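You operate a simulated robot arm through the tools that you are given. There is no shell and no other tool. Be economical: measure what you need, move in short steps, check, and stop when the job is done.

You run a simulated robot arm. Do the job below in one go: nothing can be reset, and whatever is moved stays where it is left.

JOB
Put the 10 mm rubber pad from the top of the cream cupboard on the top of the wiring bench. Then take the carafe and leave it on the copper plate on the top of the grey drawer cabinet. Then take the foam sleeve from the top of the grey drawer cabinet and put it on the blue gauge. Keep to this order. Set down upright: carafe.

Only the result counts: the job must be done as asked and must still hold three seconds after the hand-in. Knocking over, shifting, dropping, spilling or breaking anything else fails it.

ROBOT AND FRAMES
A 7-joint arm with a two-finger parallel gripper on a trunk, on a base that drives. Base frame: it is fixed to the floor where the robot stands at the start and does not move with it; the origin is under the middle of the robot, x ahead of it, y to its left, z up. Lengths are in mm, angles in rad, forces in N, time in s.
With the tool pointing down near the work surface it reaches from about 300 to 720 mm from the robot's upright axis, wherever it stands. Its first joint turns from -2.897 to 2.897 rad. Places, roughly: copper plate [500, -1250, 750]; top of the wiring bench [500, -2700, 900]. Payload 1.57 kg.
The tool frame sits at the grasp point between the pads (the TCP): z along the fingers, y along the line on which they close. The tips reach 30 mm beyond it. The gripper opens to 80 mm. The fingers are 17 mm wide and 12 mm thick; the gripper's body (40 by 82 mm) begins 80 mm behind the TCP.
Orientation is that of the tool frame in the base frame, as a unit quaternion [x, y, z, w]. With the fingers straight down and closing along the base's y, the tool's x points along the base's -x, its y along +y and its z along -z.

CONTROLS
- The arm moves only by the tool step_arm. Its argument "moves" is a list of rows, each an object (a shift or turn left out is 0, a gripper value left out holds the last) with "offset": the shift along the tool's x, y, z in units of 40 mm (1.0 is 40 mm), a list of three; "turn": the turn, a rotation vector about the tool's x, y, z in units of 8 degrees (1.0 is 8 degrees), a list of three; "fingers": the closure, from 0 (fully open) to 1 (shut). In form: [{"offset": [tx, ty, tz], "turn": [wx, wy, wz], "fingers": fingers}, ...]. A call has 1 to 20 rows; each row shifts and turns the commanded pose from where the row before left it, along the tool's axes as they then stand. A call with a number of a shift or a turn outside -1 to 1 is refused whole. Each row takes 0.2 s and may step no farther than 50 mm and 0.15 rad from the row before; otherwise, or with a gripper value out of range, the whole call is refused. Where a pose cannot be reached the arm comes as near as it can. A force on the tool above 40 N (or 10 N above the force at the start of the call, whichever is more), or a blocked arm, ends the call early, and 0.2 s more pass. Each finger travels about 72 mm/s and halts on what it meets, pressing with about 22 N; the grip force reading is that of the motor and also rises with nothing between the fingers. The clock runs only during rows and for 0.2 s after the last one: add rows that do not move to give the fingers time. It gives the time, the measured TCP pose, the force on the tool (base axes), the opening and the grip force at its end, in the units of the frame above (readings bear some noise), with the torque about the TCP (base axes, N m) and any sound that the robot's microphone picked up.
- Cameras (640 x 400 px; columns grow to the right, rows downward): "scene" is now at [-20, 75.5, 1547.2]; the picture's right is [-0.80, -0.60, 0.00], its down [-0.42, 0.55, -0.72] and it looks along [0.43, -0.57, -0.69] (base axes); focal length 257 px, centre (320, 200). "wrist" rides on the gripper at [72, -7, -122] in the tool frame; the picture's right is [0.09, 1.00, 0.00], its down [-0.84, 0.08, -0.54] and it looks along [-0.54, 0.05, 0.84] (tool axes); focal length 238 px, centre (320, 200). There is no depth. A picture from a camera that has moved, and an enlarged one, comes with that camera's place and axes in the base frame and with its lens. The place of the scene camera against the robot may be out by one fixed shift of up to 18 mm in any direction.
- capture(camera): a new picture of that camera. The clock stands still meanwhile.
- raise_lower(by): slides the trunk up (or, below 0, down) by that many mm; the arm and the scene camera ride with it, the base frame stays. It gives what a move gives, with no picture.
- drive_base(legs): drives the robot by 1 to 6 legs, each [ahead, left, turn to the left] in mm, mm and rad, along the robot's own axes; the way and the turn of a leg run together, so that a leg with both is an arc; at most 1500 mm and 3.142 rad a leg. The arm and the cameras ride along, it lands a little off, and it stops where it bumps. It gives what a move gives.
- turn_head(pan, tilt): turns the head with the scene camera to pan (to the left, within 1.501 rad either way) and tilt (down, from -0.506 to 1.204), counted from straight ahead of the robot. It gives what a move gives.
- close_up(camera, box): a new picture of the part [left, top, right, bottom] of that camera's present view, enlarged. The clock stands still meanwhile.
- close_job(): hands the job in; it is judged then, once.

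Go step by step. Nothing tells you exact positions but the pictures and the camera data: compare them with the known pose of the tool, close in by small moves and look again before you grip or let go. The budget is 165 turns and 120 pictures, counting those below and the enlarged ones. Unless the task says otherwise, let go and move clear before handing in.

The tools are called after "Request:" as a command line: name --argument value ..., lists and objects as JSON in quotes. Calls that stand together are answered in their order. step_arm: Moves the arm, as the interface text tells. Its arguments: {"type":"object","properties":{"moves":{"type":"array","items":{"type":"object","properties":{"offset":{"type":"array","items":{"type":"number"}},"turn":{"type":"array","items":{"type":"number"}},"fingers":{"type":"number"}}}}},"required":["moves"]} The other tools are called the same way: raise_lower (by) slides the trunk up or down; drive_base (legs) drives the base; turn_head (pan, tilt) turns the head that bears the scene camera; capture (camera) takes a picture; close_up (camera, box) takes an enlarged picture of a part of a camera's view; close_job () hands the job in.

At the start:

```text
t: 0.0
tool_pos: [246.7, -322.9, 1153.1]
ee_rot: [0.0, 1.0, 0.0, 0.0]
force: [0.1, 0.1, -0.9]
moment: [0.0, 0.01, -0.02]
finger_gap: 80.2
grip_force: 0.1
trunk travel left (down, up): [-350.0, 130.0]
robot x, y, heading: [-1.5, -1.2, -0.002]
head pan, tilt: [-0.923, 0.768]
```

scene: 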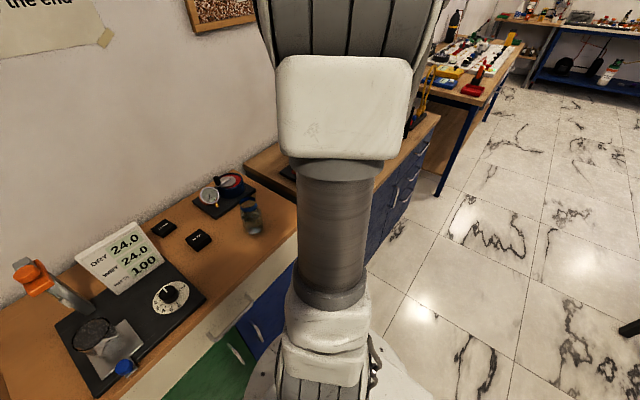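
wrist: 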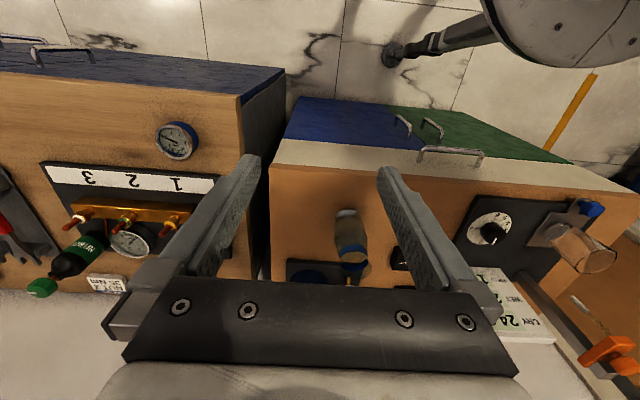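

I see a cupboard ahead with a scale-like device, black pads and a jar, with other furniture to the right. I'll look around with the head first.

Request:
turn_head --pan 0.0 --tilt 0.7

Request:
capture --camera "scene"

Request:
turn_head --pan -1.4 --tilt 0.5

Request:
capture --camera "scene"

```text
t: 1.2
tool_pos: [248.7, -322.9, 1152.7]
ee_rot: [0.0, 1.0, 0.0, -0.001]
force: [-0.8, -1.1, 0.3]
moment: [-0.03, -0.01, 0.02]
finger_gap: 80.1
grip_force: 0.0
trunk travel left (down, up): [-350.0, 130.0]
robot x, y, heading: [3.9, 0.5, 0.0]
head pan, tilt: [0.0, 0.7]
```

```text
117 pictures are left
camera scene: at [15.3, 140.8, 1552.9], right [0.0, -1.0, 0.0], down [-0.64, 0.0, -0.76], along [0.76, 0.0, -0.64], focal length 257 px, centre (320, 200)
```

scene: 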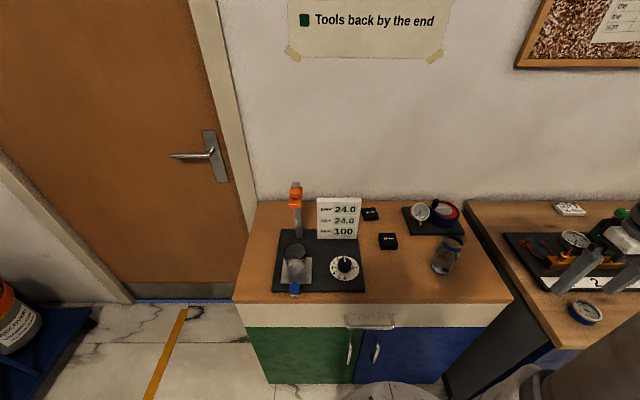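

```text
t: 2.8
tool_pos: [247.5, -323.6, 1152.9]
ee_rot: [0.0, 1.0, 0.0, 0.0]
force: [-0.2, 0.1, 0.0]
moment: [-0.05, 0.01, 0.02]
finger_gap: 80.4
grip_force: 0.2
trunk travel left (down, up): [-350.0, 130.0]
robot x, y, heading: [1.9, -1.1, 0.005]
head pan, tilt: [-1.4, 0.499]
```

```text
116 pictures are left
camera scene: at [-54.1, 51.3, 1570.7], right [-0.99, -0.17, 0.0], down [-0.08, 0.47, -0.88], along [0.15, -0.86, -0.48], focal length 257 px, centre (320, 200)
```

scene: 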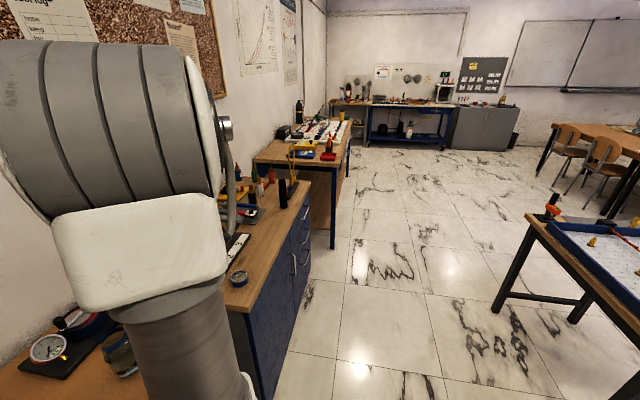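

The cream cupboard is straight ahead, the grey drawer cabinet to its right, and the wiring bench beyond. I'll take enlargements of the cupboard.

Request:
turn_head --pan -0.15 --tilt 0.8

Request:
close_up --camera "scene" --box '[200, 130, 440, 280]'

Request:
close_up --camera "scene" --box '[340, 120, 620, 295]'

Request:
close_up --camera "wrist" --box '[0, 80, 320, 300]'

```text
t: 4.2
tool_pos: [248.0, -324.4, 1153.1]
ee_rot: [0.001, 1.0, 0.0, 0.0]
force: [-0.3, -1.2, 0.3]
moment: [-0.01, -0.01, 0.0]
finger_gap: 80.1
grip_force: 0.1
trunk travel left (down, up): [-350.0, 130.0]
robot x, y, heading: [3.1, -2.1, -0.001]
head pan, tilt: [-0.15, 0.799]
```

```text
2.67 times, centred on (320, 205) of scene
camera zoom: at [10.2, 128.8, 1544.7], right [-0.15, -0.99, 0.0], down [-0.71, 0.11, -0.7], along [0.69, -0.1, -0.72], focal length 685 px, centre (320, 187)
```

zoom: 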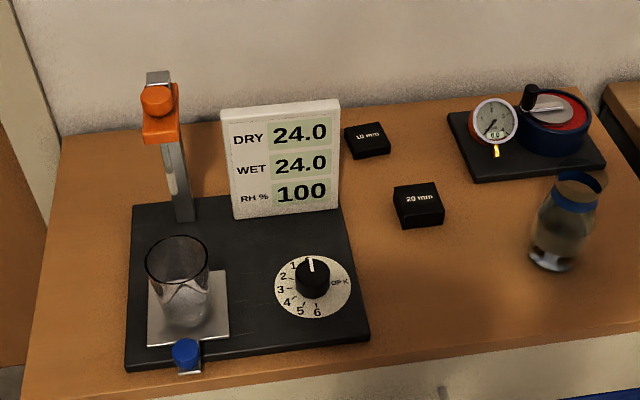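

```text
2.29 times, centred on (480, 208) of scene
camera zoom: at [10.2, 128.8, 1544.7], right [-0.15, -0.99, 0.0], down [-0.71, 0.11, -0.7], along [0.69, -0.1, -0.72], focal length 587 px, centre (-46, 183)
```

zoom: 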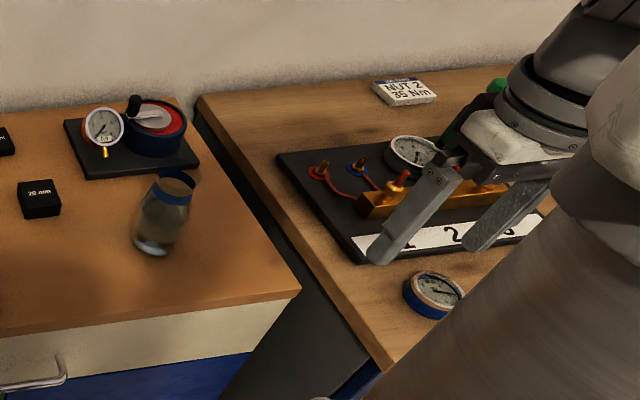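

```text
1.82 times, centred on (160, 190) of wrist
camera zoom: at [176.1, -330.5, 1275.2], right [-0.09, 1.0, 0.0], down [0.84, 0.08, 0.54], along [0.54, 0.05, -0.84], focal length 433 px, centre (611, 218)
```

zoom: 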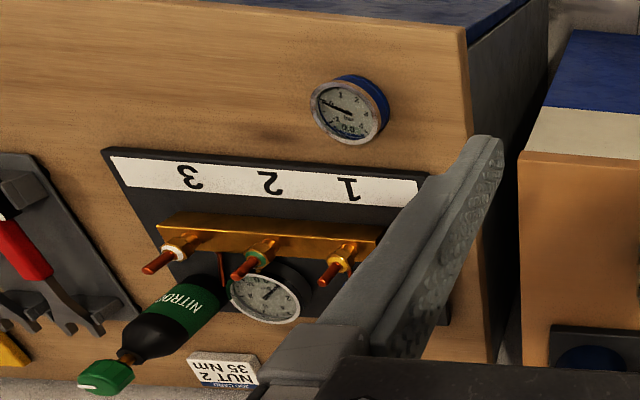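

The 10 mm pad lies near (855,-77) at the back of the cupboard. I'll bring the gripper over the cupboard and look with the wrist camera to fix heights.

Request:
step_arm --moves '[{"offset": [-0.9, 0.6, 0.3]}, {"offset": [-0.9, 0.6, 0.3]}, {"offset": [-0.9, 0.6, 0.3]}, {"offset": [-0.9, 0.6, 0.3]}, {"offset": [-0.9, 0.6, 0.3]}, {"offset": [-0.9, 0.6, 0.3]}, {"offset": [-0.9, 0.6, 0.3]}, {"offset": [-0.9, 0.6, 0.3]}, {"offset": [-0.9, 0.6, 0.3]}, {"offset": [-0.9, 0.6, 0.3]}]'

Request:
capture --camera "wrist"

Request:
capture --camera "scene"

```text
t: 6.4
tool_pos: [608.6, -83.2, 1032.8]
ee_rot: [0.0, 1.0, 0.0, 0.0]
force: [-0.6, -0.6, -0.3]
moment: [-0.03, 0.0, -0.02]
finger_gap: 80.1
grip_force: 0.0
trunk travel left (down, up): [-350.0, 130.0]
robot x, y, heading: [-0.2, 4.4, 0.002]
head pan, tilt: [-0.15, 0.799]
```

```text
112 pictures are left
camera wrist: at [536.2, -89.7, 1154.5], right [-0.09, 1.0, 0.0], down [0.84, 0.08, 0.54], along [0.54, 0.05, -0.84], focal length 238 px, centre (320, 200)
```

wrist: 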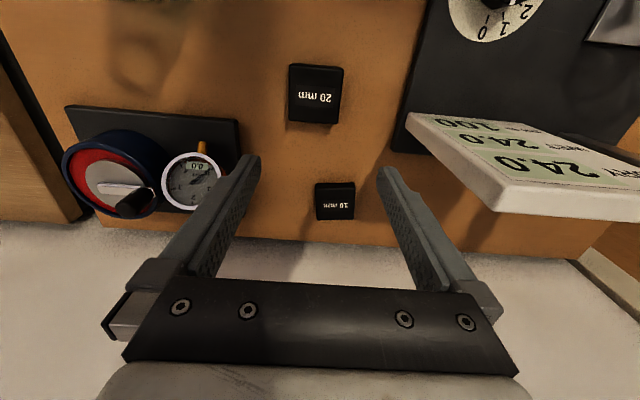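

```text
111 pictures are left
camera scene: at [10.2, 128.9, 1544.7], right [-0.15, -0.99, 0.0], down [-0.71, 0.11, -0.7], along [0.69, -0.1, -0.72], focal length 257 px, centre (320, 200)
```

scene: 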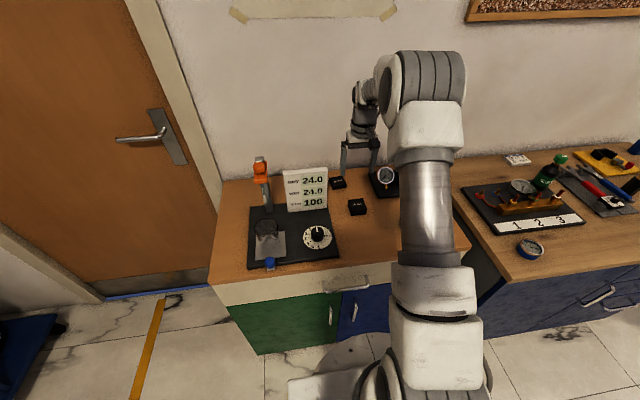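

The two views cross at about (689,-57,~912), so the cupboard top is about 905 high. I'll drive a bit to the right so the arm clears the upright display, then close in on the pad.

Request:
drive_base --legs '[[0, -150, 0]]'

Request:
step_arm --moves '[{"offset": [-0.5, 0.9, 0]}, {"offset": [-0.5, 0.9, 0]}, {"offset": [-0.5, 0.9, 0]}, {"offset": [0, 0.9, 0]}, {"offset": [0, 0.8, 0]}]'

Request:
capture --camera "wrist"

```text
t: 8.1
tool_pos: [606.9, -231.8, 1032.5]
ee_rot: [-0.001, 1.0, -0.001, 0.0]
force: [-0.5, 0.7, 0.0]
moment: [-0.03, -0.01, -0.01]
finger_gap: 80.0
grip_force: 0.1
trunk travel left (down, up): [-350.0, 130.0]
robot x, y, heading: [-6.1, -151.3, -0.002]
head pan, tilt: [-0.15, 0.799]
```

```text
t: 9.3
tool_pos: [666.9, -53.8, 1033.4]
ee_rot: [0.0, 1.0, 0.0, 0.0]
force: [-0.4, -0.8, 0.0]
moment: [0.04, 0.02, 0.0]
finger_gap: 79.9
grip_force: 0.0
trunk travel left (down, up): [-350.0, 130.0]
robot x, y, heading: [-1.7, -148.0, 0.003]
head pan, tilt: [-0.15, 0.799]
```

```text
110 pictures are left
camera wrist: at [595.7, -62.3, 1155.7], right [-0.09, 1.0, 0.0], down [0.84, 0.08, 0.54], along [0.54, 0.05, -0.84], focal length 238 px, centre (320, 200)
```

wrist: 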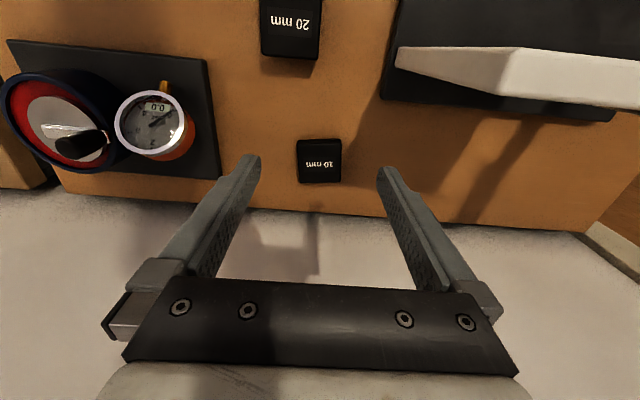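

Request:
step_arm --moves '[{"offset": [-0.5, 0, 0.5]}, {"offset": [-0.45, 0, 0.9]}]'

Request:
capture --camera "wrist"

Request:
close_up --camera "scene" --box '[160, 100, 480, 300]'

```text
t: 9.9
tool_pos: [704.0, -54.5, 977.8]
ee_rot: [-0.001, 1.0, 0.0, 0.0]
force: [-0.5, 0.5, -0.1]
moment: [0.0, 0.0, 0.0]
finger_gap: 80.2
grip_force: 0.1
trunk travel left (down, up): [-350.0, 130.0]
robot x, y, heading: [-0.2, -151.3, -0.001]
head pan, tilt: [-0.15, 0.799]
```

```text
109 pictures are left
camera wrist: at [632.8, -61.7, 1099.7], right [-0.09, 1.0, 0.0], down [0.84, 0.08, 0.54], along [0.54, 0.05, -0.84], focal length 238 px, centre (320, 200)
```

wrist: 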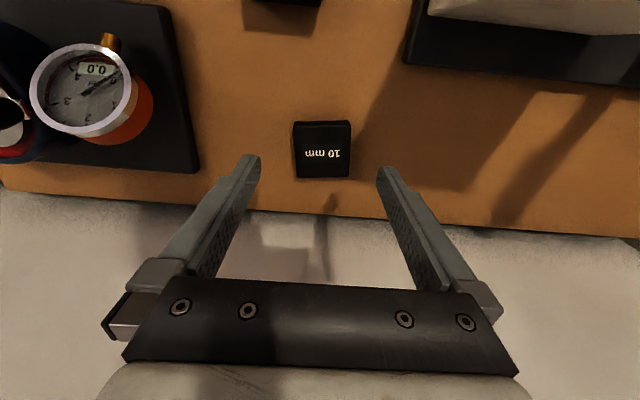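

```text
2.00 times, centred on (320, 200) of scene
camera zoom: at [10.2, -20.4, 1544.8], right [-0.15, -0.99, 0.0], down [-0.71, 0.11, -0.7], along [0.69, -0.1, -0.72], focal length 514 px, centre (320, 200)
```

zoom: 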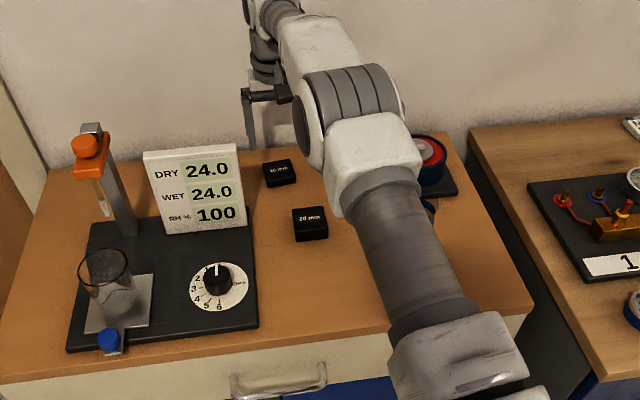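

The pad measures about 57 mm wide at roughly (721,-52, 868), on the edge of reach. I'll check the clearance in front of the base before creeping forward.

Request:
turn_head --pan 0.0 --tilt 1.2

Request:
capture --camera "scene"

```text
t: 10.8
tool_pos: [704.3, -54.5, 977.6]
ee_rot: [0.0, 1.0, 0.0, 0.0]
force: [1.3, -0.6, -0.2]
moment: [-0.01, -0.01, -0.01]
finger_gap: 80.1
grip_force: 0.1
trunk travel left (down, up): [-350.0, 130.0]
robot x, y, heading: [0.1, -148.8, -0.0]
head pan, tilt: [0.0, 1.201]
```

```text
107 pictures are left
camera scene: at [-13.7, -8.5, 1517.0], right [0.0, -1.0, 0.0], down [-0.93, 0.0, -0.36], along [0.36, 0.0, -0.93], focal length 257 px, centre (320, 200)
```

scene: 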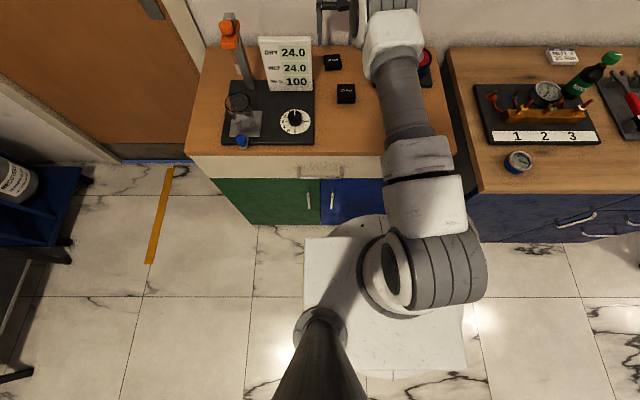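

The base is already close to the cupboard, so I'll leave it there and tilt the tool forward to gain reach, also turning it to match the pad's ~7° yaw, then lower just above the pad.

Request:
step_arm --moves '[{"turn": [0, 0, -0.875]}, {"turn": [0, -1, 0]}, {"turn": [0, -1, 0]}, {"offset": [0.11, 0.02, 0.8]}, {"offset": [0.11, 0.02, 0.8]}, {}]'

Request:
capture --camera "wrist"

Request:
turn_head --pan 0.12 --tilt 0.75

Request:
close_up --camera "scene" --box '[280, 100, 440, 200]'

```text
t: 12.2
tool_pos: [716.1, -52.1, 912.7]
ee_rot: [-0.062, 0.988, 0.009, 0.139]
force: [-0.6, 0.4, 0.0]
moment: [-0.01, 0.0, 0.02]
finger_gap: 80.1
grip_force: 0.0
trunk travel left (down, up): [-350.0, 130.0]
robot x, y, heading: [2.4, -149.5, 0.005]
head pan, tilt: [0.0, 1.201]
```

```text
106 pictures are left
camera wrist: at [615.1, -72.1, 1010.0], right [-0.21, 0.98, -0.03], down [0.64, 0.16, 0.75], along [0.74, 0.14, -0.66], focal length 238 px, centre (320, 200)
```

wrist: 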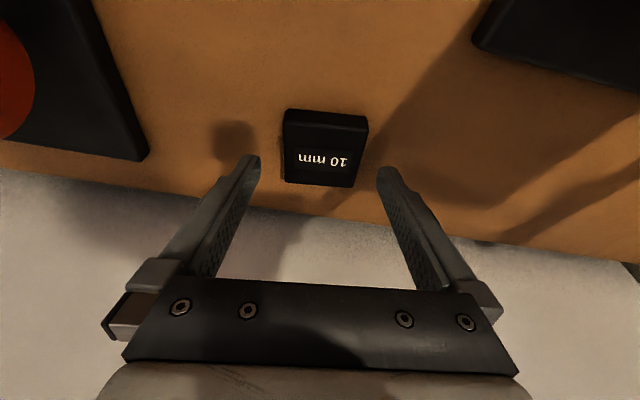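

```text
t: 13.1
tool_pos: [716.2, -52.0, 912.4]
ee_rot: [-0.062, 0.988, 0.009, 0.138]
force: [-0.3, 0.3, -0.6]
moment: [0.03, 0.01, -0.03]
finger_gap: 80.2
grip_force: 0.2
trunk travel left (down, up): [-350.0, 130.0]
robot x, y, heading: [1.0, -148.0, 0.001]
head pan, tilt: [0.12, 0.75]
```

```text
4.00 times, centred on (360, 150) of scene
camera zoom: at [12.5, 1.5, 1548.6], right [0.12, -0.99, 0.0], down [-0.68, -0.08, -0.73], along [0.73, 0.09, -0.68], focal length 1028 px, centre (160, 400)
```

zoom: 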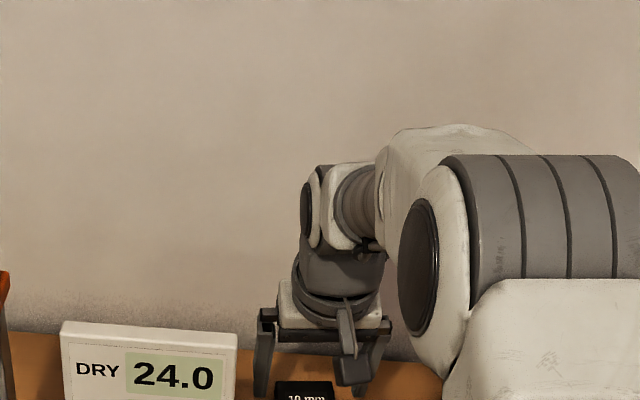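

The tips look already near the pad's level but about 11 mm too far towards the wall. I'll shift back and lower slightly, then inspect closely.

Request:
step_arm --moves '[{"offset": [0.27, 0.03, 0.02]}, {}]'

Request:
close_up --camera "wrist" --box '[200, 90, 440, 240]'

```text
t: 13.7
tool_pos: [706.1, -52.6, 907.9]
ee_rot: [-0.062, 0.988, 0.009, 0.139]
force: [-0.4, 0.2, 1.2]
moment: [0.03, -0.04, 0.04]
finger_gap: 80.1
grip_force: 0.0
trunk travel left (down, up): [-350.0, 130.0]
robot x, y, heading: [-5.3, -148.5, -0.0]
head pan, tilt: [0.12, 0.75]
```

```text
2.67 times, centred on (320, 165) of wrist
camera zoom: at [604.4, -72.5, 1006.7], right [-0.21, 0.98, -0.03], down [0.64, 0.16, 0.75], along [0.74, 0.14, -0.66], focal length 636 px, centre (320, 293)
```

zoom: 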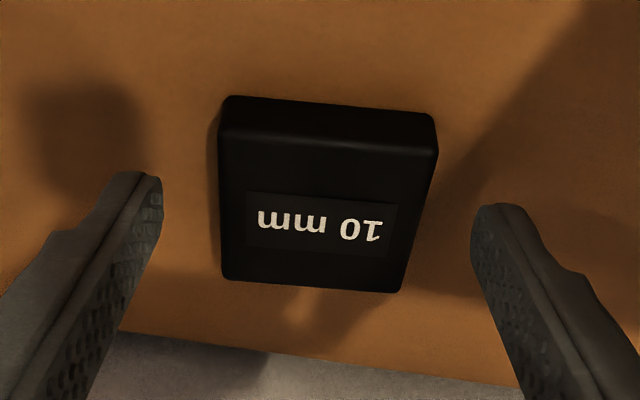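

Request:
step_arm --moves '[{"offset": [0.02, 0, 0.06]}, {"offset": [0.015, 0, 0.05]}, {"offset": [0.015, 0, 0.05]}, {}]'

Request:
close_up --camera "wrist" --box '[200, 90, 440, 240]'

```text
t: 14.7
tool_pos: [704.7, -53.6, 901.0]
ee_rot: [-0.062, 0.988, 0.008, 0.139]
force: [0.7, 0.7, -0.6]
moment: [0.01, 0.01, -0.04]
finger_gap: 79.9
grip_force: 0.1
trunk travel left (down, up): [-350.0, 130.0]
robot x, y, heading: [-1.1, -141.7, 0.005]
head pan, tilt: [0.12, 0.75]
```

```text
2.67 times, centred on (320, 165) of wrist
camera zoom: at [603.6, -73.0, 999.1], right [-0.21, 0.98, -0.03], down [0.64, 0.16, 0.75], along [0.74, 0.14, -0.66], focal length 636 px, centre (320, 293)
```

zoom: 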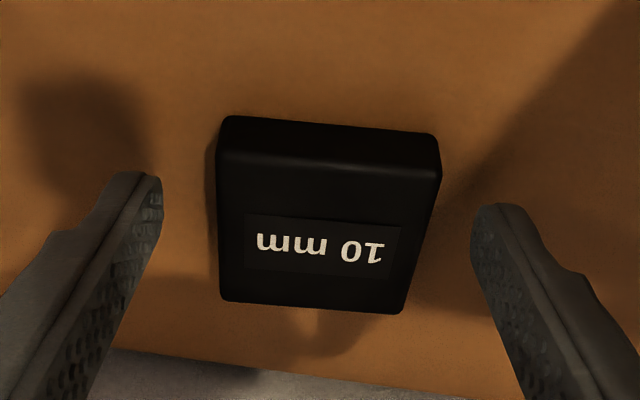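

Request:
step_arm --moves '[{"offset": [0.015, 0, 0.05]}, {"offset": [0.015, 0, 0.05]}, {}]'

Request:
close_up --camera "wrist" --box '[200, 90, 440, 240]'

```text
t: 15.5
tool_pos: [705.1, -53.0, 896.1]
ee_rot: [-0.062, 0.988, 0.009, 0.139]
force: [-0.3, 0.2, 0.5]
moment: [-0.03, 0.02, -0.01]
finger_gap: 80.1
grip_force: 0.2
trunk travel left (down, up): [-350.0, 130.0]
robot x, y, heading: [1.9, -150.9, 0.003]
head pan, tilt: [0.12, 0.75]
```

```text
2.67 times, centred on (320, 165) of wrist
camera zoom: at [603.0, -72.8, 994.9], right [-0.21, 0.98, -0.03], down [0.64, 0.16, 0.75], along [0.74, 0.14, -0.66], focal length 636 px, centre (320, 293)
```

zoom: 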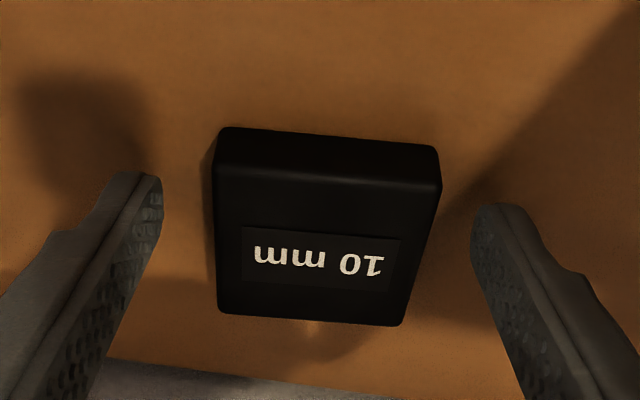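

Request:
step_arm --moves '[{"offset": [-0.035, 0, 0.06]}, {"offset": [-0.035, 0, 0.06]}, {}]'

Request:
close_up --camera "wrist" --box '[200, 90, 440, 240]'

```text
t: 16.3
tool_pos: [707.4, -52.9, 893.1]
ee_rot: [-0.06, 0.988, 0.008, 0.139]
force: [-0.6, 0.0, -0.1]
moment: [0.0, 0.0, 0.03]
finger_gap: 80.3
grip_force: 0.1
trunk travel left (down, up): [-350.0, 130.0]
robot x, y, heading: [-0.5, -150.3, 0.003]
head pan, tilt: [0.12, 0.75]
```

```text
2.67 times, centred on (320, 165) of wrist
camera zoom: at [606.8, -72.8, 991.5], right [-0.21, 0.98, -0.03], down [0.64, 0.16, 0.75], along [0.74, 0.14, -0.66], focal length 636 px, centre (320, 293)
```

zoom: 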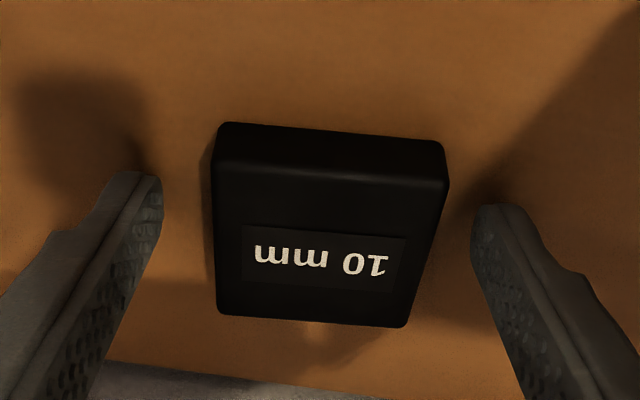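

Request:
step_arm --moves '[{"offset": [-0.015, 0, 0.05]}, {}, {"fingers": 0.4}, {"fingers": 0.7}, {"fingers": 0.7}, {"fingers": 0.7}]'

Request:
close_up --camera "wrist" --box '[200, 90, 440, 240]'

```text
t: 17.7
tool_pos: [709.8, -52.4, 891.2]
ee_rot: [-0.061, 0.988, 0.009, 0.139]
force: [0.1, 1.2, -0.1]
moment: [-0.05, 0.01, -0.01]
finger_gap: 54.1
grip_force: 21.8
trunk travel left (down, up): [-350.0, 130.0]
robot x, y, heading: [2.7, -152.9, 0.003]
head pan, tilt: [0.12, 0.75]
```

```text
2.67 times, centred on (320, 165) of wrist
camera zoom: at [608.4, -72.4, 990.0], right [-0.21, 0.98, -0.03], down [0.64, 0.16, 0.75], along [0.74, 0.14, -0.66], focal length 636 px, centre (320, 293)
```

zoom: 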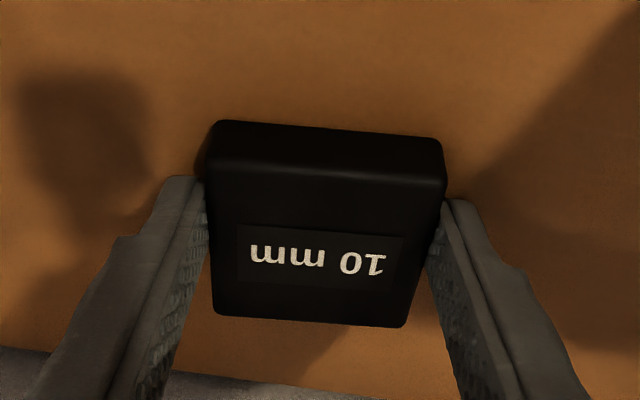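

Gripped at 54 mm. Lift and check.

Request:
step_arm --moves '[{"offset": [-0.07, 0, -0.24], "fingers": 1}, {"offset": [-0.14, 0, -0.48]}, {"offset": [-0.276, 0, -0.961]}, {"offset": [-0.276, 0, -0.961]}, {"offset": [0, 0, -1]}, {"offset": [0, 0, -1]}, {}]'

Request:
capture --camera "wrist"

```text
t: 19.3
tool_pos: [686.1, -54.3, 1078.2]
ee_rot: [-0.061, 0.988, 0.009, 0.138]
force: [0.0, -0.2, -0.4]
moment: [-0.02, -0.02, 0.03]
finger_gap: 54.5
grip_force: 21.8
trunk travel left (down, up): [-350.0, 130.0]
robot x, y, heading: [-1.2, -148.6, -0.001]
head pan, tilt: [0.12, 0.75]
```

```text
99 pictures are left
camera wrist: at [585.1, -74.0, 1176.5], right [-0.21, 0.98, -0.03], down [0.64, 0.16, 0.75], along [0.74, 0.14, -0.66], focal length 238 px, centre (320, 200)
```

wrist: 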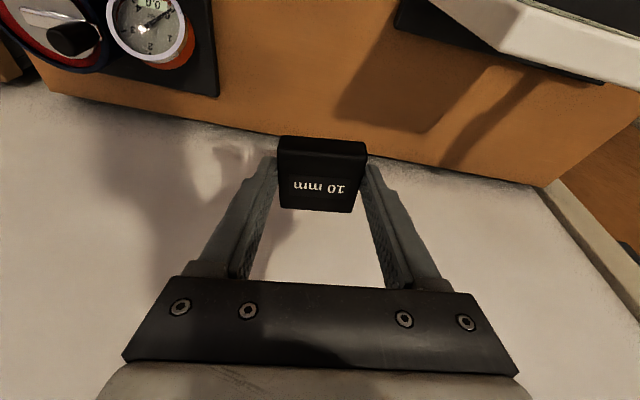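

Pad held well. I'll retract the arm and then back off and drive right toward the wiring bench.

Request:
step_arm --moves '[{"offset": [0.96, 0, -0.35]}, {"offset": [0.96, 0, -0.35]}, {"offset": [0.96, 0, -0.35]}, {"offset": [0.96, 0, -0.35]}, {"offset": [0.96, 0, -0.35]}, {"offset": [0.96, 0, -0.35]}, {"offset": [0.96, 0, -0.35]}, {}]'

Request:
drive_base --legs '[[-250, 0, 0]]'

Request:
turn_head --pan -1.4 --tilt 0.4

Request:
capture --camera "scene"

```text
t: 21.1
tool_pos: [404.2, -90.3, 1099.2]
ee_rot: [-0.062, 0.988, 0.009, 0.14]
force: [-0.9, 0.6, -1.2]
moment: [0.03, 0.02, 0.0]
finger_gap: 54.2
grip_force: 22.1
trunk travel left (down, up): [-350.0, 130.0]
robot x, y, heading: [-0.6, -150.5, 0.002]
head pan, tilt: [0.12, 0.75]
```

```text
t: 23.4
tool_pos: [152.5, -92.0, 1099.0]
ee_rot: [-0.061, 0.988, 0.008, 0.139]
force: [0.0, 0.3, -0.4]
moment: [0.0, -0.01, -0.01]
finger_gap: 54.2
grip_force: 22.0
trunk travel left (down, up): [-350.0, 130.0]
robot x, y, heading: [-251.8, -149.9, 0.002]
head pan, tilt: [0.12, 0.75]
```

```text
t: 25.0
tool_pos: [154.5, -91.3, 1099.8]
ee_rot: [-0.062, 0.988, 0.009, 0.139]
force: [-0.3, 0.6, -1.3]
moment: [-0.04, -0.02, -0.01]
finger_gap: 54.2
grip_force: 22.2
trunk travel left (down, up): [-350.0, 130.0]
robot x, y, heading: [-251.3, -153.2, -0.004]
head pan, tilt: [-1.4, 0.4]
```

```text
98 pictures are left
camera scene: at [-305.0, -100.2, 1579.8], right [-0.98, -0.17, 0.0], down [-0.07, 0.38, -0.92], along [0.16, -0.91, -0.39], focal length 257 px, centre (320, 200)
```

scene: 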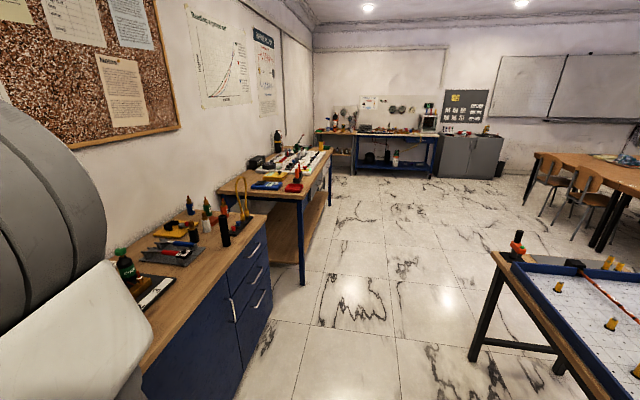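

The wiring bench sticks out further (front at about x=150). I'll back up more and drive right to in front of it, then look.

Request:
drive_base --legs '[[-200, 0, 0], [0, -1400, 0], [0, -600, 0]]'

Request:
turn_head --pan -0.2 --tilt 0.6

Request:
capture --camera "scene"

```text
t: 41.7
tool_pos: [-19.7, -2078.3, 1098.4]
ee_rot: [-0.069, 0.988, 0.01, 0.139]
force: [0.6, -0.4, -0.2]
moment: [0.02, 0.01, 0.01]
finger_gap: 54.1
grip_force: 21.5
trunk travel left (down, up): [-350.0, 130.0]
robot x, y, heading: [-427.9, -2143.6, 0.019]
head pan, tilt: [-1.4, 0.4]
```

```text
t: 43.1
tool_pos: [-19.8, -2078.7, 1098.9]
ee_rot: [-0.07, 0.988, 0.01, 0.14]
force: [0.2, 0.3, 0.3]
moment: [0.03, 0.02, 0.01]
finger_gap: 54.4
grip_force: 22.1
trunk travel left (down, up): [-350.0, 130.0]
robot x, y, heading: [-427.4, -2145.0, 0.017]
head pan, tilt: [-0.201, 0.6]
```

```text
97 pictures are left
camera scene: at [-409.5, -2020.7, 1561.6], right [-0.18, -0.98, 0.0], down [-0.56, 0.1, -0.83], along [0.81, -0.15, -0.56], focal length 257 px, centre (320, 200)
```

scene: 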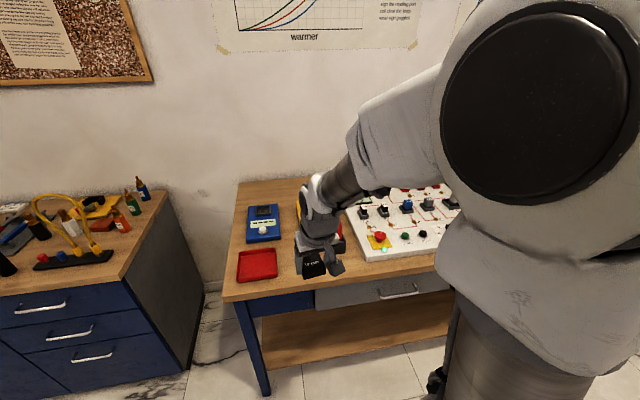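

Request:
drive_base --legs '[[0, -500, 0]]'

Request:
turn_head --pan 0.1 --tilt 0.7

Request:
capture --camera "scene"

Request:
turn_head --pan -0.8 --tilt 0.6

Request:
capture --camera "scene"

Request:
capture --camera "wrist"

```text
t: 47.3
tool_pos: [-10.0, -2570.4, 1098.8]
ee_rot: [-0.072, 0.988, 0.01, 0.139]
force: [-0.9, -0.2, -0.5]
moment: [-0.03, 0.01, 0.02]
finger_gap: 54.1
grip_force: 22.0
trunk travel left (down, up): [-350.0, 130.0]
robot x, y, heading: [-413.0, -2640.4, 0.021]
head pan, tilt: [-0.201, 0.6]
```

```text
t: 48.1
tool_pos: [-8.2, -2570.4, 1098.5]
ee_rot: [-0.071, 0.988, 0.01, 0.139]
force: [0.0, 0.1, -1.0]
moment: [0.03, 0.05, -0.01]
finger_gap: 54.2
grip_force: 22.2
trunk travel left (down, up): [-350.0, 130.0]
robot x, y, heading: [-411.8, -2639.2, 0.022]
head pan, tilt: [0.099, 0.7]
```

```text
96 pictures are left
camera scene: at [-401.9, -2488.4, 1553.0], right [0.12, -0.99, 0.0], down [-0.64, -0.08, -0.77], along [0.76, 0.09, -0.64], focal length 257 px, centre (320, 200)
```

scene: 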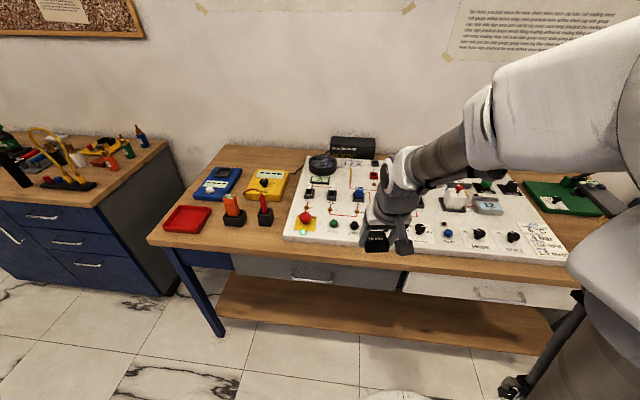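

```text
t: 49.3
tool_pos: [-9.5, -2570.7, 1098.7]
ee_rot: [-0.072, 0.988, 0.01, 0.139]
force: [-0.7, 0.0, -1.3]
moment: [0.01, 0.01, 0.0]
finger_gap: 54.4
grip_force: 22.4
trunk travel left (down, up): [-350.0, 130.0]
robot x, y, heading: [-410.2, -2639.9, 0.022]
head pan, tilt: [-0.799, 0.6]
```

```text
95 pictures are left
camera scene: at [-423.2, -2560.5, 1561.6], right [-0.7, -0.71, 0.0], down [-0.4, 0.4, -0.83], along [0.59, -0.58, -0.57], focal length 257 px, centre (320, 200)
```

scene: 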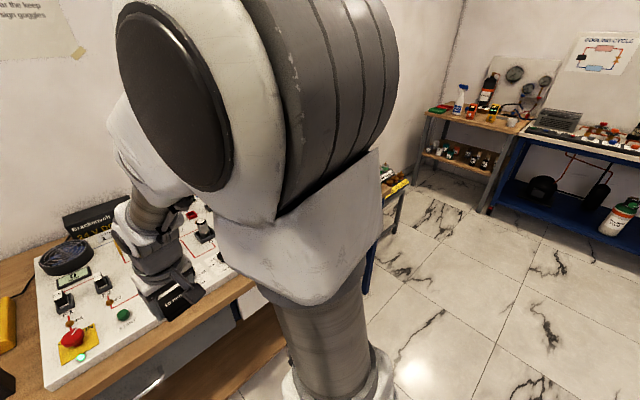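

```text
94 pictures are left
camera wrist: at [-110.3, -2593.4, 1196.9], right [-0.23, 0.97, -0.03], down [0.64, 0.17, 0.75], along [0.74, 0.16, -0.66], focal length 238 px, centre (320, 200)
```

wrist: 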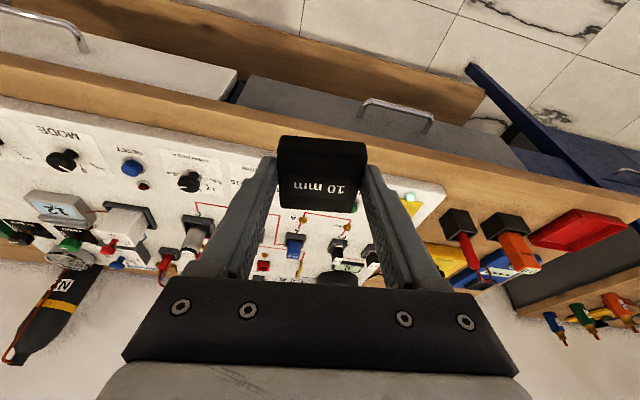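

Request:
turn_head --pan 0.3 --tilt 0.75

Request:
close_up --camera "scene" --box '[190, 100, 430, 250]'

```text
t: 50.6
tool_pos: [-9.2, -2571.5, 1099.2]
ee_rot: [-0.072, 0.988, 0.01, 0.138]
force: [-0.6, 0.3, -0.3]
moment: [-0.01, -0.02, -0.05]
finger_gap: 53.9
grip_force: 21.6
trunk travel left (down, up): [-350.0, 130.0]
robot x, y, heading: [-414.3, -2635.8, 0.019]
head pan, tilt: [0.3, 0.75]
```

```text
2.67 times, centred on (310, 175) of scene
camera zoom: at [-407.6, -2472.4, 1548.7], right [0.32, -0.95, 0.0], down [-0.65, -0.22, -0.73], along [0.69, 0.23, -0.68], focal length 685 px, centre (347, 267)
```

zoom: 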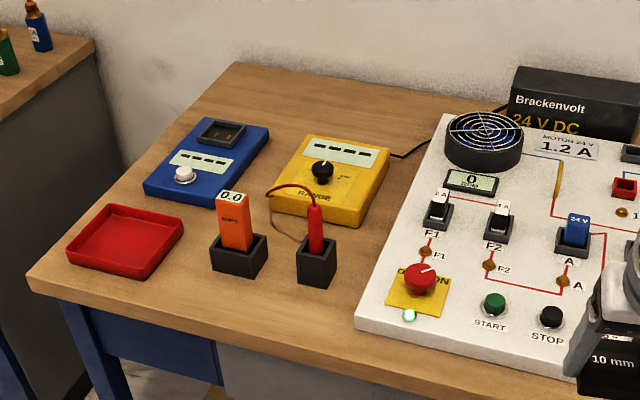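

There's a free strip at the front of the bench, left of the white panel, around (125,-2150). I'll drive left and bring the pad over it.

Request:
drive_base --legs '[[0, 430, 0]]'

Request:
step_arm --moves '[{"offset": [-0.96, 0, 0.276]}, {"offset": [-0.96, 0, 0.276]}, {}]'

Request:
capture --camera "wrist"

Request:
turn_head --pan 0.1 --tilt 0.9

Request:
capture --camera "scene"

```text
t: 54.4
tool_pos: [-20.1, -2143.7, 1099.0]
ee_rot: [-0.073, 0.988, 0.011, 0.139]
force: [0.6, -0.8, -1.9]
moment: [0.07, 0.0, -0.03]
finger_gap: 54.4
grip_force: 22.2
trunk travel left (down, up): [-350.0, 130.0]
robot x, y, heading: [-421.9, -2207.4, 0.031]
head pan, tilt: [0.3, 0.75]
```

```text
t: 55.2
tool_pos: [61.3, -2132.1, 1098.2]
ee_rot: [-0.073, 0.988, 0.01, 0.139]
force: [-0.1, 0.4, -1.1]
moment: [-0.02, 0.02, 0.01]
finger_gap: 54.3
grip_force: 22.2
trunk travel left (down, up): [-350.0, 130.0]
robot x, y, heading: [-422.9, -2210.4, 0.026]
head pan, tilt: [0.3, 0.75]
```

```text
92 pictures are left
camera wrist: at [-38.7, -2154.3, 1196.9], right [-0.23, 0.97, -0.03], down [0.64, 0.17, 0.75], along [0.73, 0.16, -0.66], focal length 238 px, centre (320, 200)
```

wrist: 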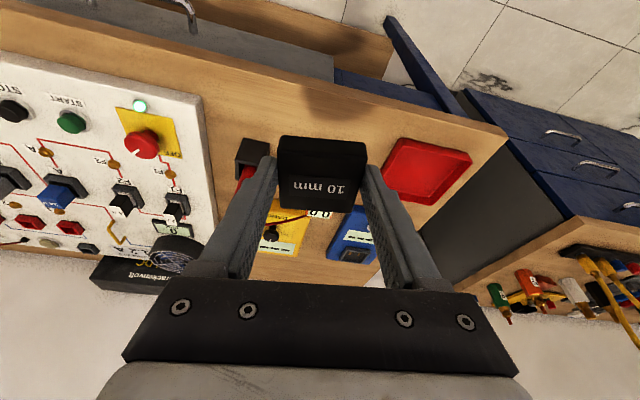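

```text
t: 55.9
tool_pos: [60.8, -2132.2, 1099.5]
ee_rot: [-0.074, 0.988, 0.011, 0.138]
force: [0.0, 0.7, -0.3]
moment: [0.03, -0.01, -0.01]
finger_gap: 54.1
grip_force: 22.0
trunk travel left (down, up): [-350.0, 130.0]
robot x, y, heading: [-424.3, -2211.9, 0.025]
head pan, tilt: [0.099, 0.901]
```

```text
91 pictures are left
camera scene: at [-422.0, -2061.8, 1536.8], right [0.13, -0.99, 0.0], down [-0.78, -0.1, -0.62], along [0.62, 0.08, -0.78], focal length 257 px, centre (320, 200)
```

scene: 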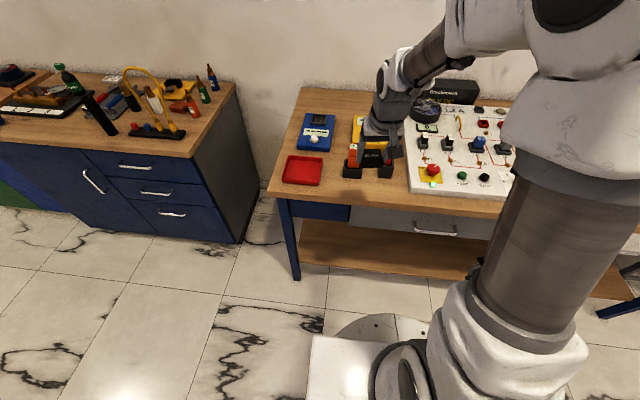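

Request:
step_arm --moves '[{"offset": [-0.3, -0.35, 0]}, {"offset": [-0.32, -0.35, 0]}, {"offset": [0, 0, 0.95]}, {"offset": [0, 0, 0.95]}, {"offset": [0, 0, 0.95]}, {"offset": [0, 0, 0.94]}, {}]'

Request:
capture --camera "wrist"

Request:
close_up --camera "scene" --box '[260, 100, 440, 220]'

```text
t: 57.5
tool_pos: [128.3, -2146.3, 959.9]
ee_rot: [-0.073, 0.987, 0.01, 0.14]
force: [-0.1, -0.1, -0.6]
moment: [-0.01, 0.03, 0.01]
finger_gap: 54.2
grip_force: 21.6
trunk travel left (down, up): [-350.0, 130.0]
robot x, y, heading: [-425.0, -2211.7, 0.025]
head pan, tilt: [0.099, 0.901]
```

```text
90 pictures are left
camera wrist: at [27.7, -2170.2, 1057.6], right [-0.23, 0.97, -0.03], down [0.64, 0.17, 0.75], along [0.74, 0.16, -0.66], focal length 238 px, centre (320, 200)
```

wrist: 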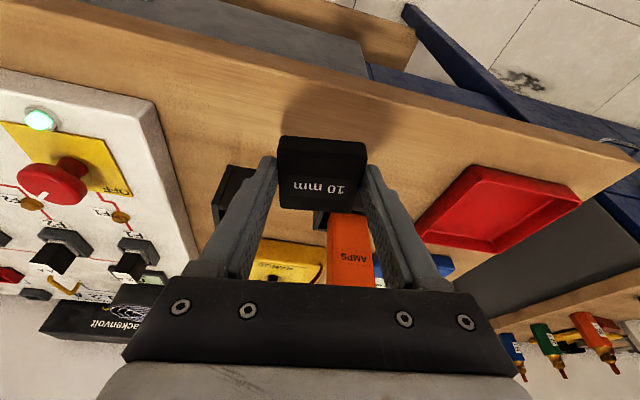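

```text
3.33 times, centred on (350, 160) of scene
camera zoom: at [-421.8, -2061.8, 1536.8], right [0.12, -0.99, 0.0], down [-0.78, -0.1, -0.62], along [0.62, 0.08, -0.78], focal length 856 px, centre (220, 333)
```

zoom: 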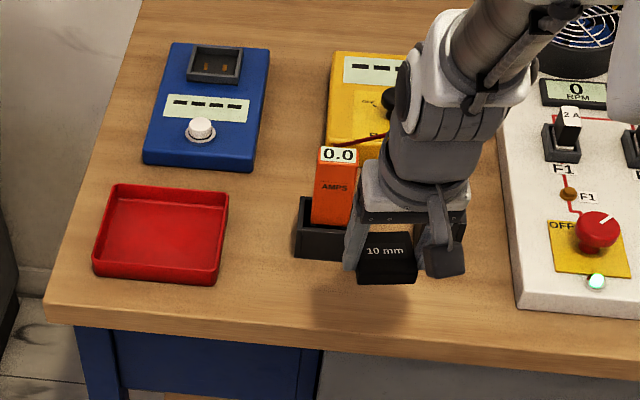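

Request:
step_arm --moves '[{"offset": [0.22, 0, 0.33]}, {"offset": [0.1, 0, 0.35]}, {}]'

Request:
capture --camera "wrist"

Request:
close_up --camera "scene" --box '[320, 140, 420, 210]'

```text
t: 58.3
tool_pos: [124.2, -2148.8, 930.5]
ee_rot: [-0.073, 0.988, 0.01, 0.139]
force: [0.0, 0.8, -1.0]
moment: [-0.02, 0.01, 0.02]
finger_gap: 54.3
grip_force: 22.0
trunk travel left (down, up): [-350.0, 130.0]
robot x, y, heading: [-425.7, -2209.2, 0.027]
head pan, tilt: [0.099, 0.901]
```

```text
88 pictures are left
camera wrist: at [23.4, -2171.6, 1027.9], right [-0.23, 0.97, -0.03], down [0.64, 0.17, 0.75], along [0.73, 0.16, -0.66], focal length 238 px, centre (320, 200)
```

wrist: 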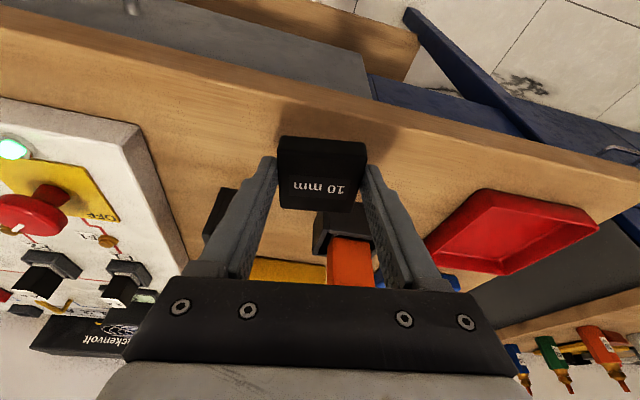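

```text
5.71 times, centred on (370, 175) of scene
camera zoom: at [-422.0, -2061.8, 1536.8], right [0.12, -0.99, 0.0], down [-0.78, -0.1, -0.62], along [0.62, 0.08, -0.78], focal length 1468 px, centre (34, 343)
```

zoom: 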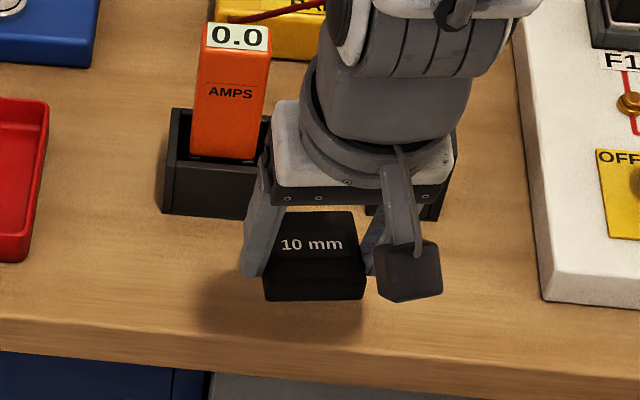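

Clear placement spot. Lowering gently until contact.

Request:
step_arm --moves '[{"offset": [0.021, 0, 0.072]}, {"offset": [0.021, 0, 0.072]}, {"offset": [0.021, 0, 0.072]}, {}]'

Request:
close_up --camera "scene" --box '[320, 140, 420, 210]'

```text
t: 59.3
tool_pos: [124.2, -2150.4, 921.2]
ee_rot: [-0.074, 0.988, 0.011, 0.139]
force: [0.6, 0.4, -0.7]
moment: [0.01, 0.01, -0.01]
finger_gap: 54.0
grip_force: 22.1
trunk travel left (down, up): [-350.0, 130.0]
robot x, y, heading: [-425.8, -2208.1, 0.025]
head pan, tilt: [0.099, 0.901]
```

```text
5.71 times, centred on (370, 175) of scene
camera zoom: at [-422.0, -2061.8, 1536.8], right [0.12, -0.99, 0.0], down [-0.78, -0.1, -0.62], along [0.62, 0.08, -0.78], focal length 1468 px, centre (34, 343)
```

zoom: 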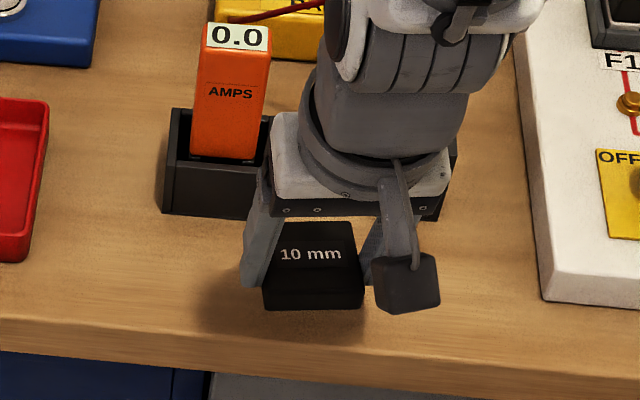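

Request:
step_arm --moves '[{"offset": [-0.14, 0, 0.04]}, {"offset": [0.021, 0, 0.072]}, {"offset": [0.021, 0, 0.072]}, {"offset": [0.021, 0, 0.072]}, {}]'

Request:
close_up --camera "scene" --box '[320, 140, 420, 210]'

```text
t: 60.5
tool_pos: [128.9, -2149.9, 911.3]
ee_rot: [-0.074, 0.988, 0.01, 0.138]
force: [-0.3, 0.5, -1.0]
moment: [-0.02, -0.01, 0.0]
finger_gap: 54.0
grip_force: 22.5
trunk travel left (down, up): [-350.0, 130.0]
robot x, y, heading: [-422.6, -2210.5, 0.026]
head pan, tilt: [0.099, 0.901]
```

```text
5.71 times, centred on (370, 175) of scene
camera zoom: at [-422.0, -2061.8, 1536.8], right [0.12, -0.99, 0.0], down [-0.78, -0.1, -0.62], along [0.62, 0.08, -0.78], focal length 1468 px, centre (34, 343)
```

zoom: 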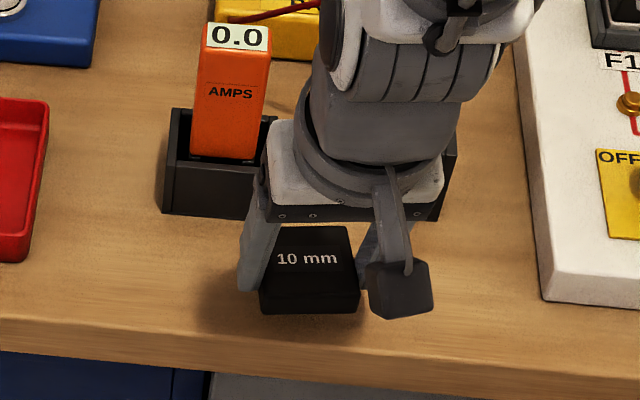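

Request:
step_arm --moves '[{"offset": [0.021, 0, 0.072]}, {"offset": [0.021, 0, 0.072]}, {}]'

Request:
step_arm --moves '[{"offset": [0.014, 0, 0.048]}, {"offset": [0.014, 0, 0.048]}, {}]'

Request:
close_up --camera "scene" --box '[320, 140, 420, 210]'

```text
t: 61.3
tool_pos: [129.0, -2149.0, 906.2]
ee_rot: [-0.073, 0.988, 0.01, 0.138]
force: [-0.5, -0.1, -0.6]
moment: [-0.01, 0.03, -0.01]
finger_gap: 54.1
grip_force: 22.0
trunk travel left (down, up): [-350.0, 130.0]
robot x, y, heading: [-422.6, -2210.2, 0.027]
head pan, tilt: [0.099, 0.901]
```

```text
t: 62.1
tool_pos: [127.5, -2147.5, 901.5]
ee_rot: [-0.073, 0.988, 0.01, 0.139]
force: [0.8, 0.2, -0.9]
moment: [0.0, 0.0, 0.04]
finger_gap: 54.1
grip_force: 22.2
trunk travel left (down, up): [-350.0, 130.0]
robot x, y, heading: [-424.0, -2212.1, 0.028]
head pan, tilt: [0.099, 0.901]
```

```text
5.71 times, centred on (370, 175) of scene
camera zoom: at [-422.0, -2061.8, 1536.8], right [0.12, -0.99, 0.0], down [-0.78, -0.1, -0.62], along [0.62, 0.08, -0.78], focal length 1468 px, centre (34, 343)
```

zoom: 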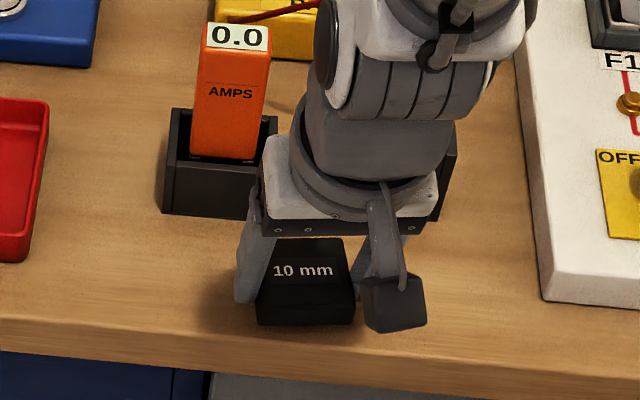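

Request:
step_arm --moves '[{"offset": [-0.14, 0, 0.04]}, {"offset": [0.014, 0, 0.048]}, {"offset": [0.014, 0, 0.048]}, {}]'

Request:
step_arm --moves '[{"offset": [0.014, 0, 0.048]}, {"offset": [0.014, 0, 0.048]}, {}]'

Request:
close_up --camera "scene" --box '[320, 140, 420, 210]'

```text
t: 63.1
tool_pos: [134.7, -2148.6, 898.5]
ee_rot: [-0.074, 0.987, 0.011, 0.139]
force: [0.0, 0.7, -0.7]
moment: [-0.04, 0.01, 0.0]
finger_gap: 54.0
grip_force: 22.4
trunk travel left (down, up): [-350.0, 130.0]
robot x, y, heading: [-425.2, -2210.0, 0.028]
head pan, tilt: [0.099, 0.901]
```

```text
t: 63.9
tool_pos: [132.8, -2147.9, 895.1]
ee_rot: [-0.073, 0.988, 0.01, 0.139]
force: [-0.1, -0.4, -0.3]
moment: [0.02, 0.03, 0.02]
finger_gap: 54.0
grip_force: 22.2
trunk travel left (down, up): [-350.0, 130.0]
robot x, y, heading: [-424.4, -2210.1, 0.027]
head pan, tilt: [0.099, 0.901]
```

```text
5.71 times, centred on (370, 175) of scene
camera zoom: at [-422.0, -2061.8, 1536.8], right [0.12, -0.99, 0.0], down [-0.78, -0.1, -0.62], along [0.62, 0.08, -0.78], focal length 1468 px, centre (34, 343)
```

zoom: 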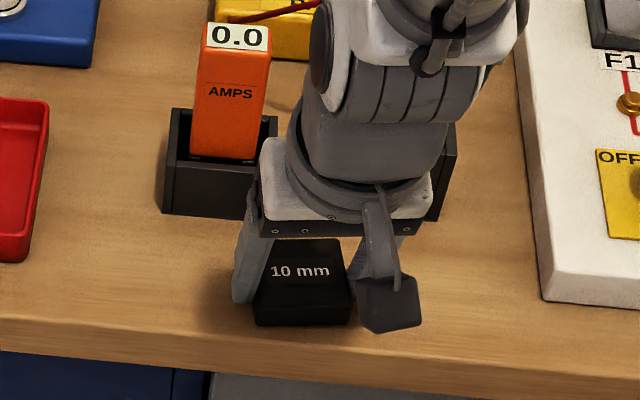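

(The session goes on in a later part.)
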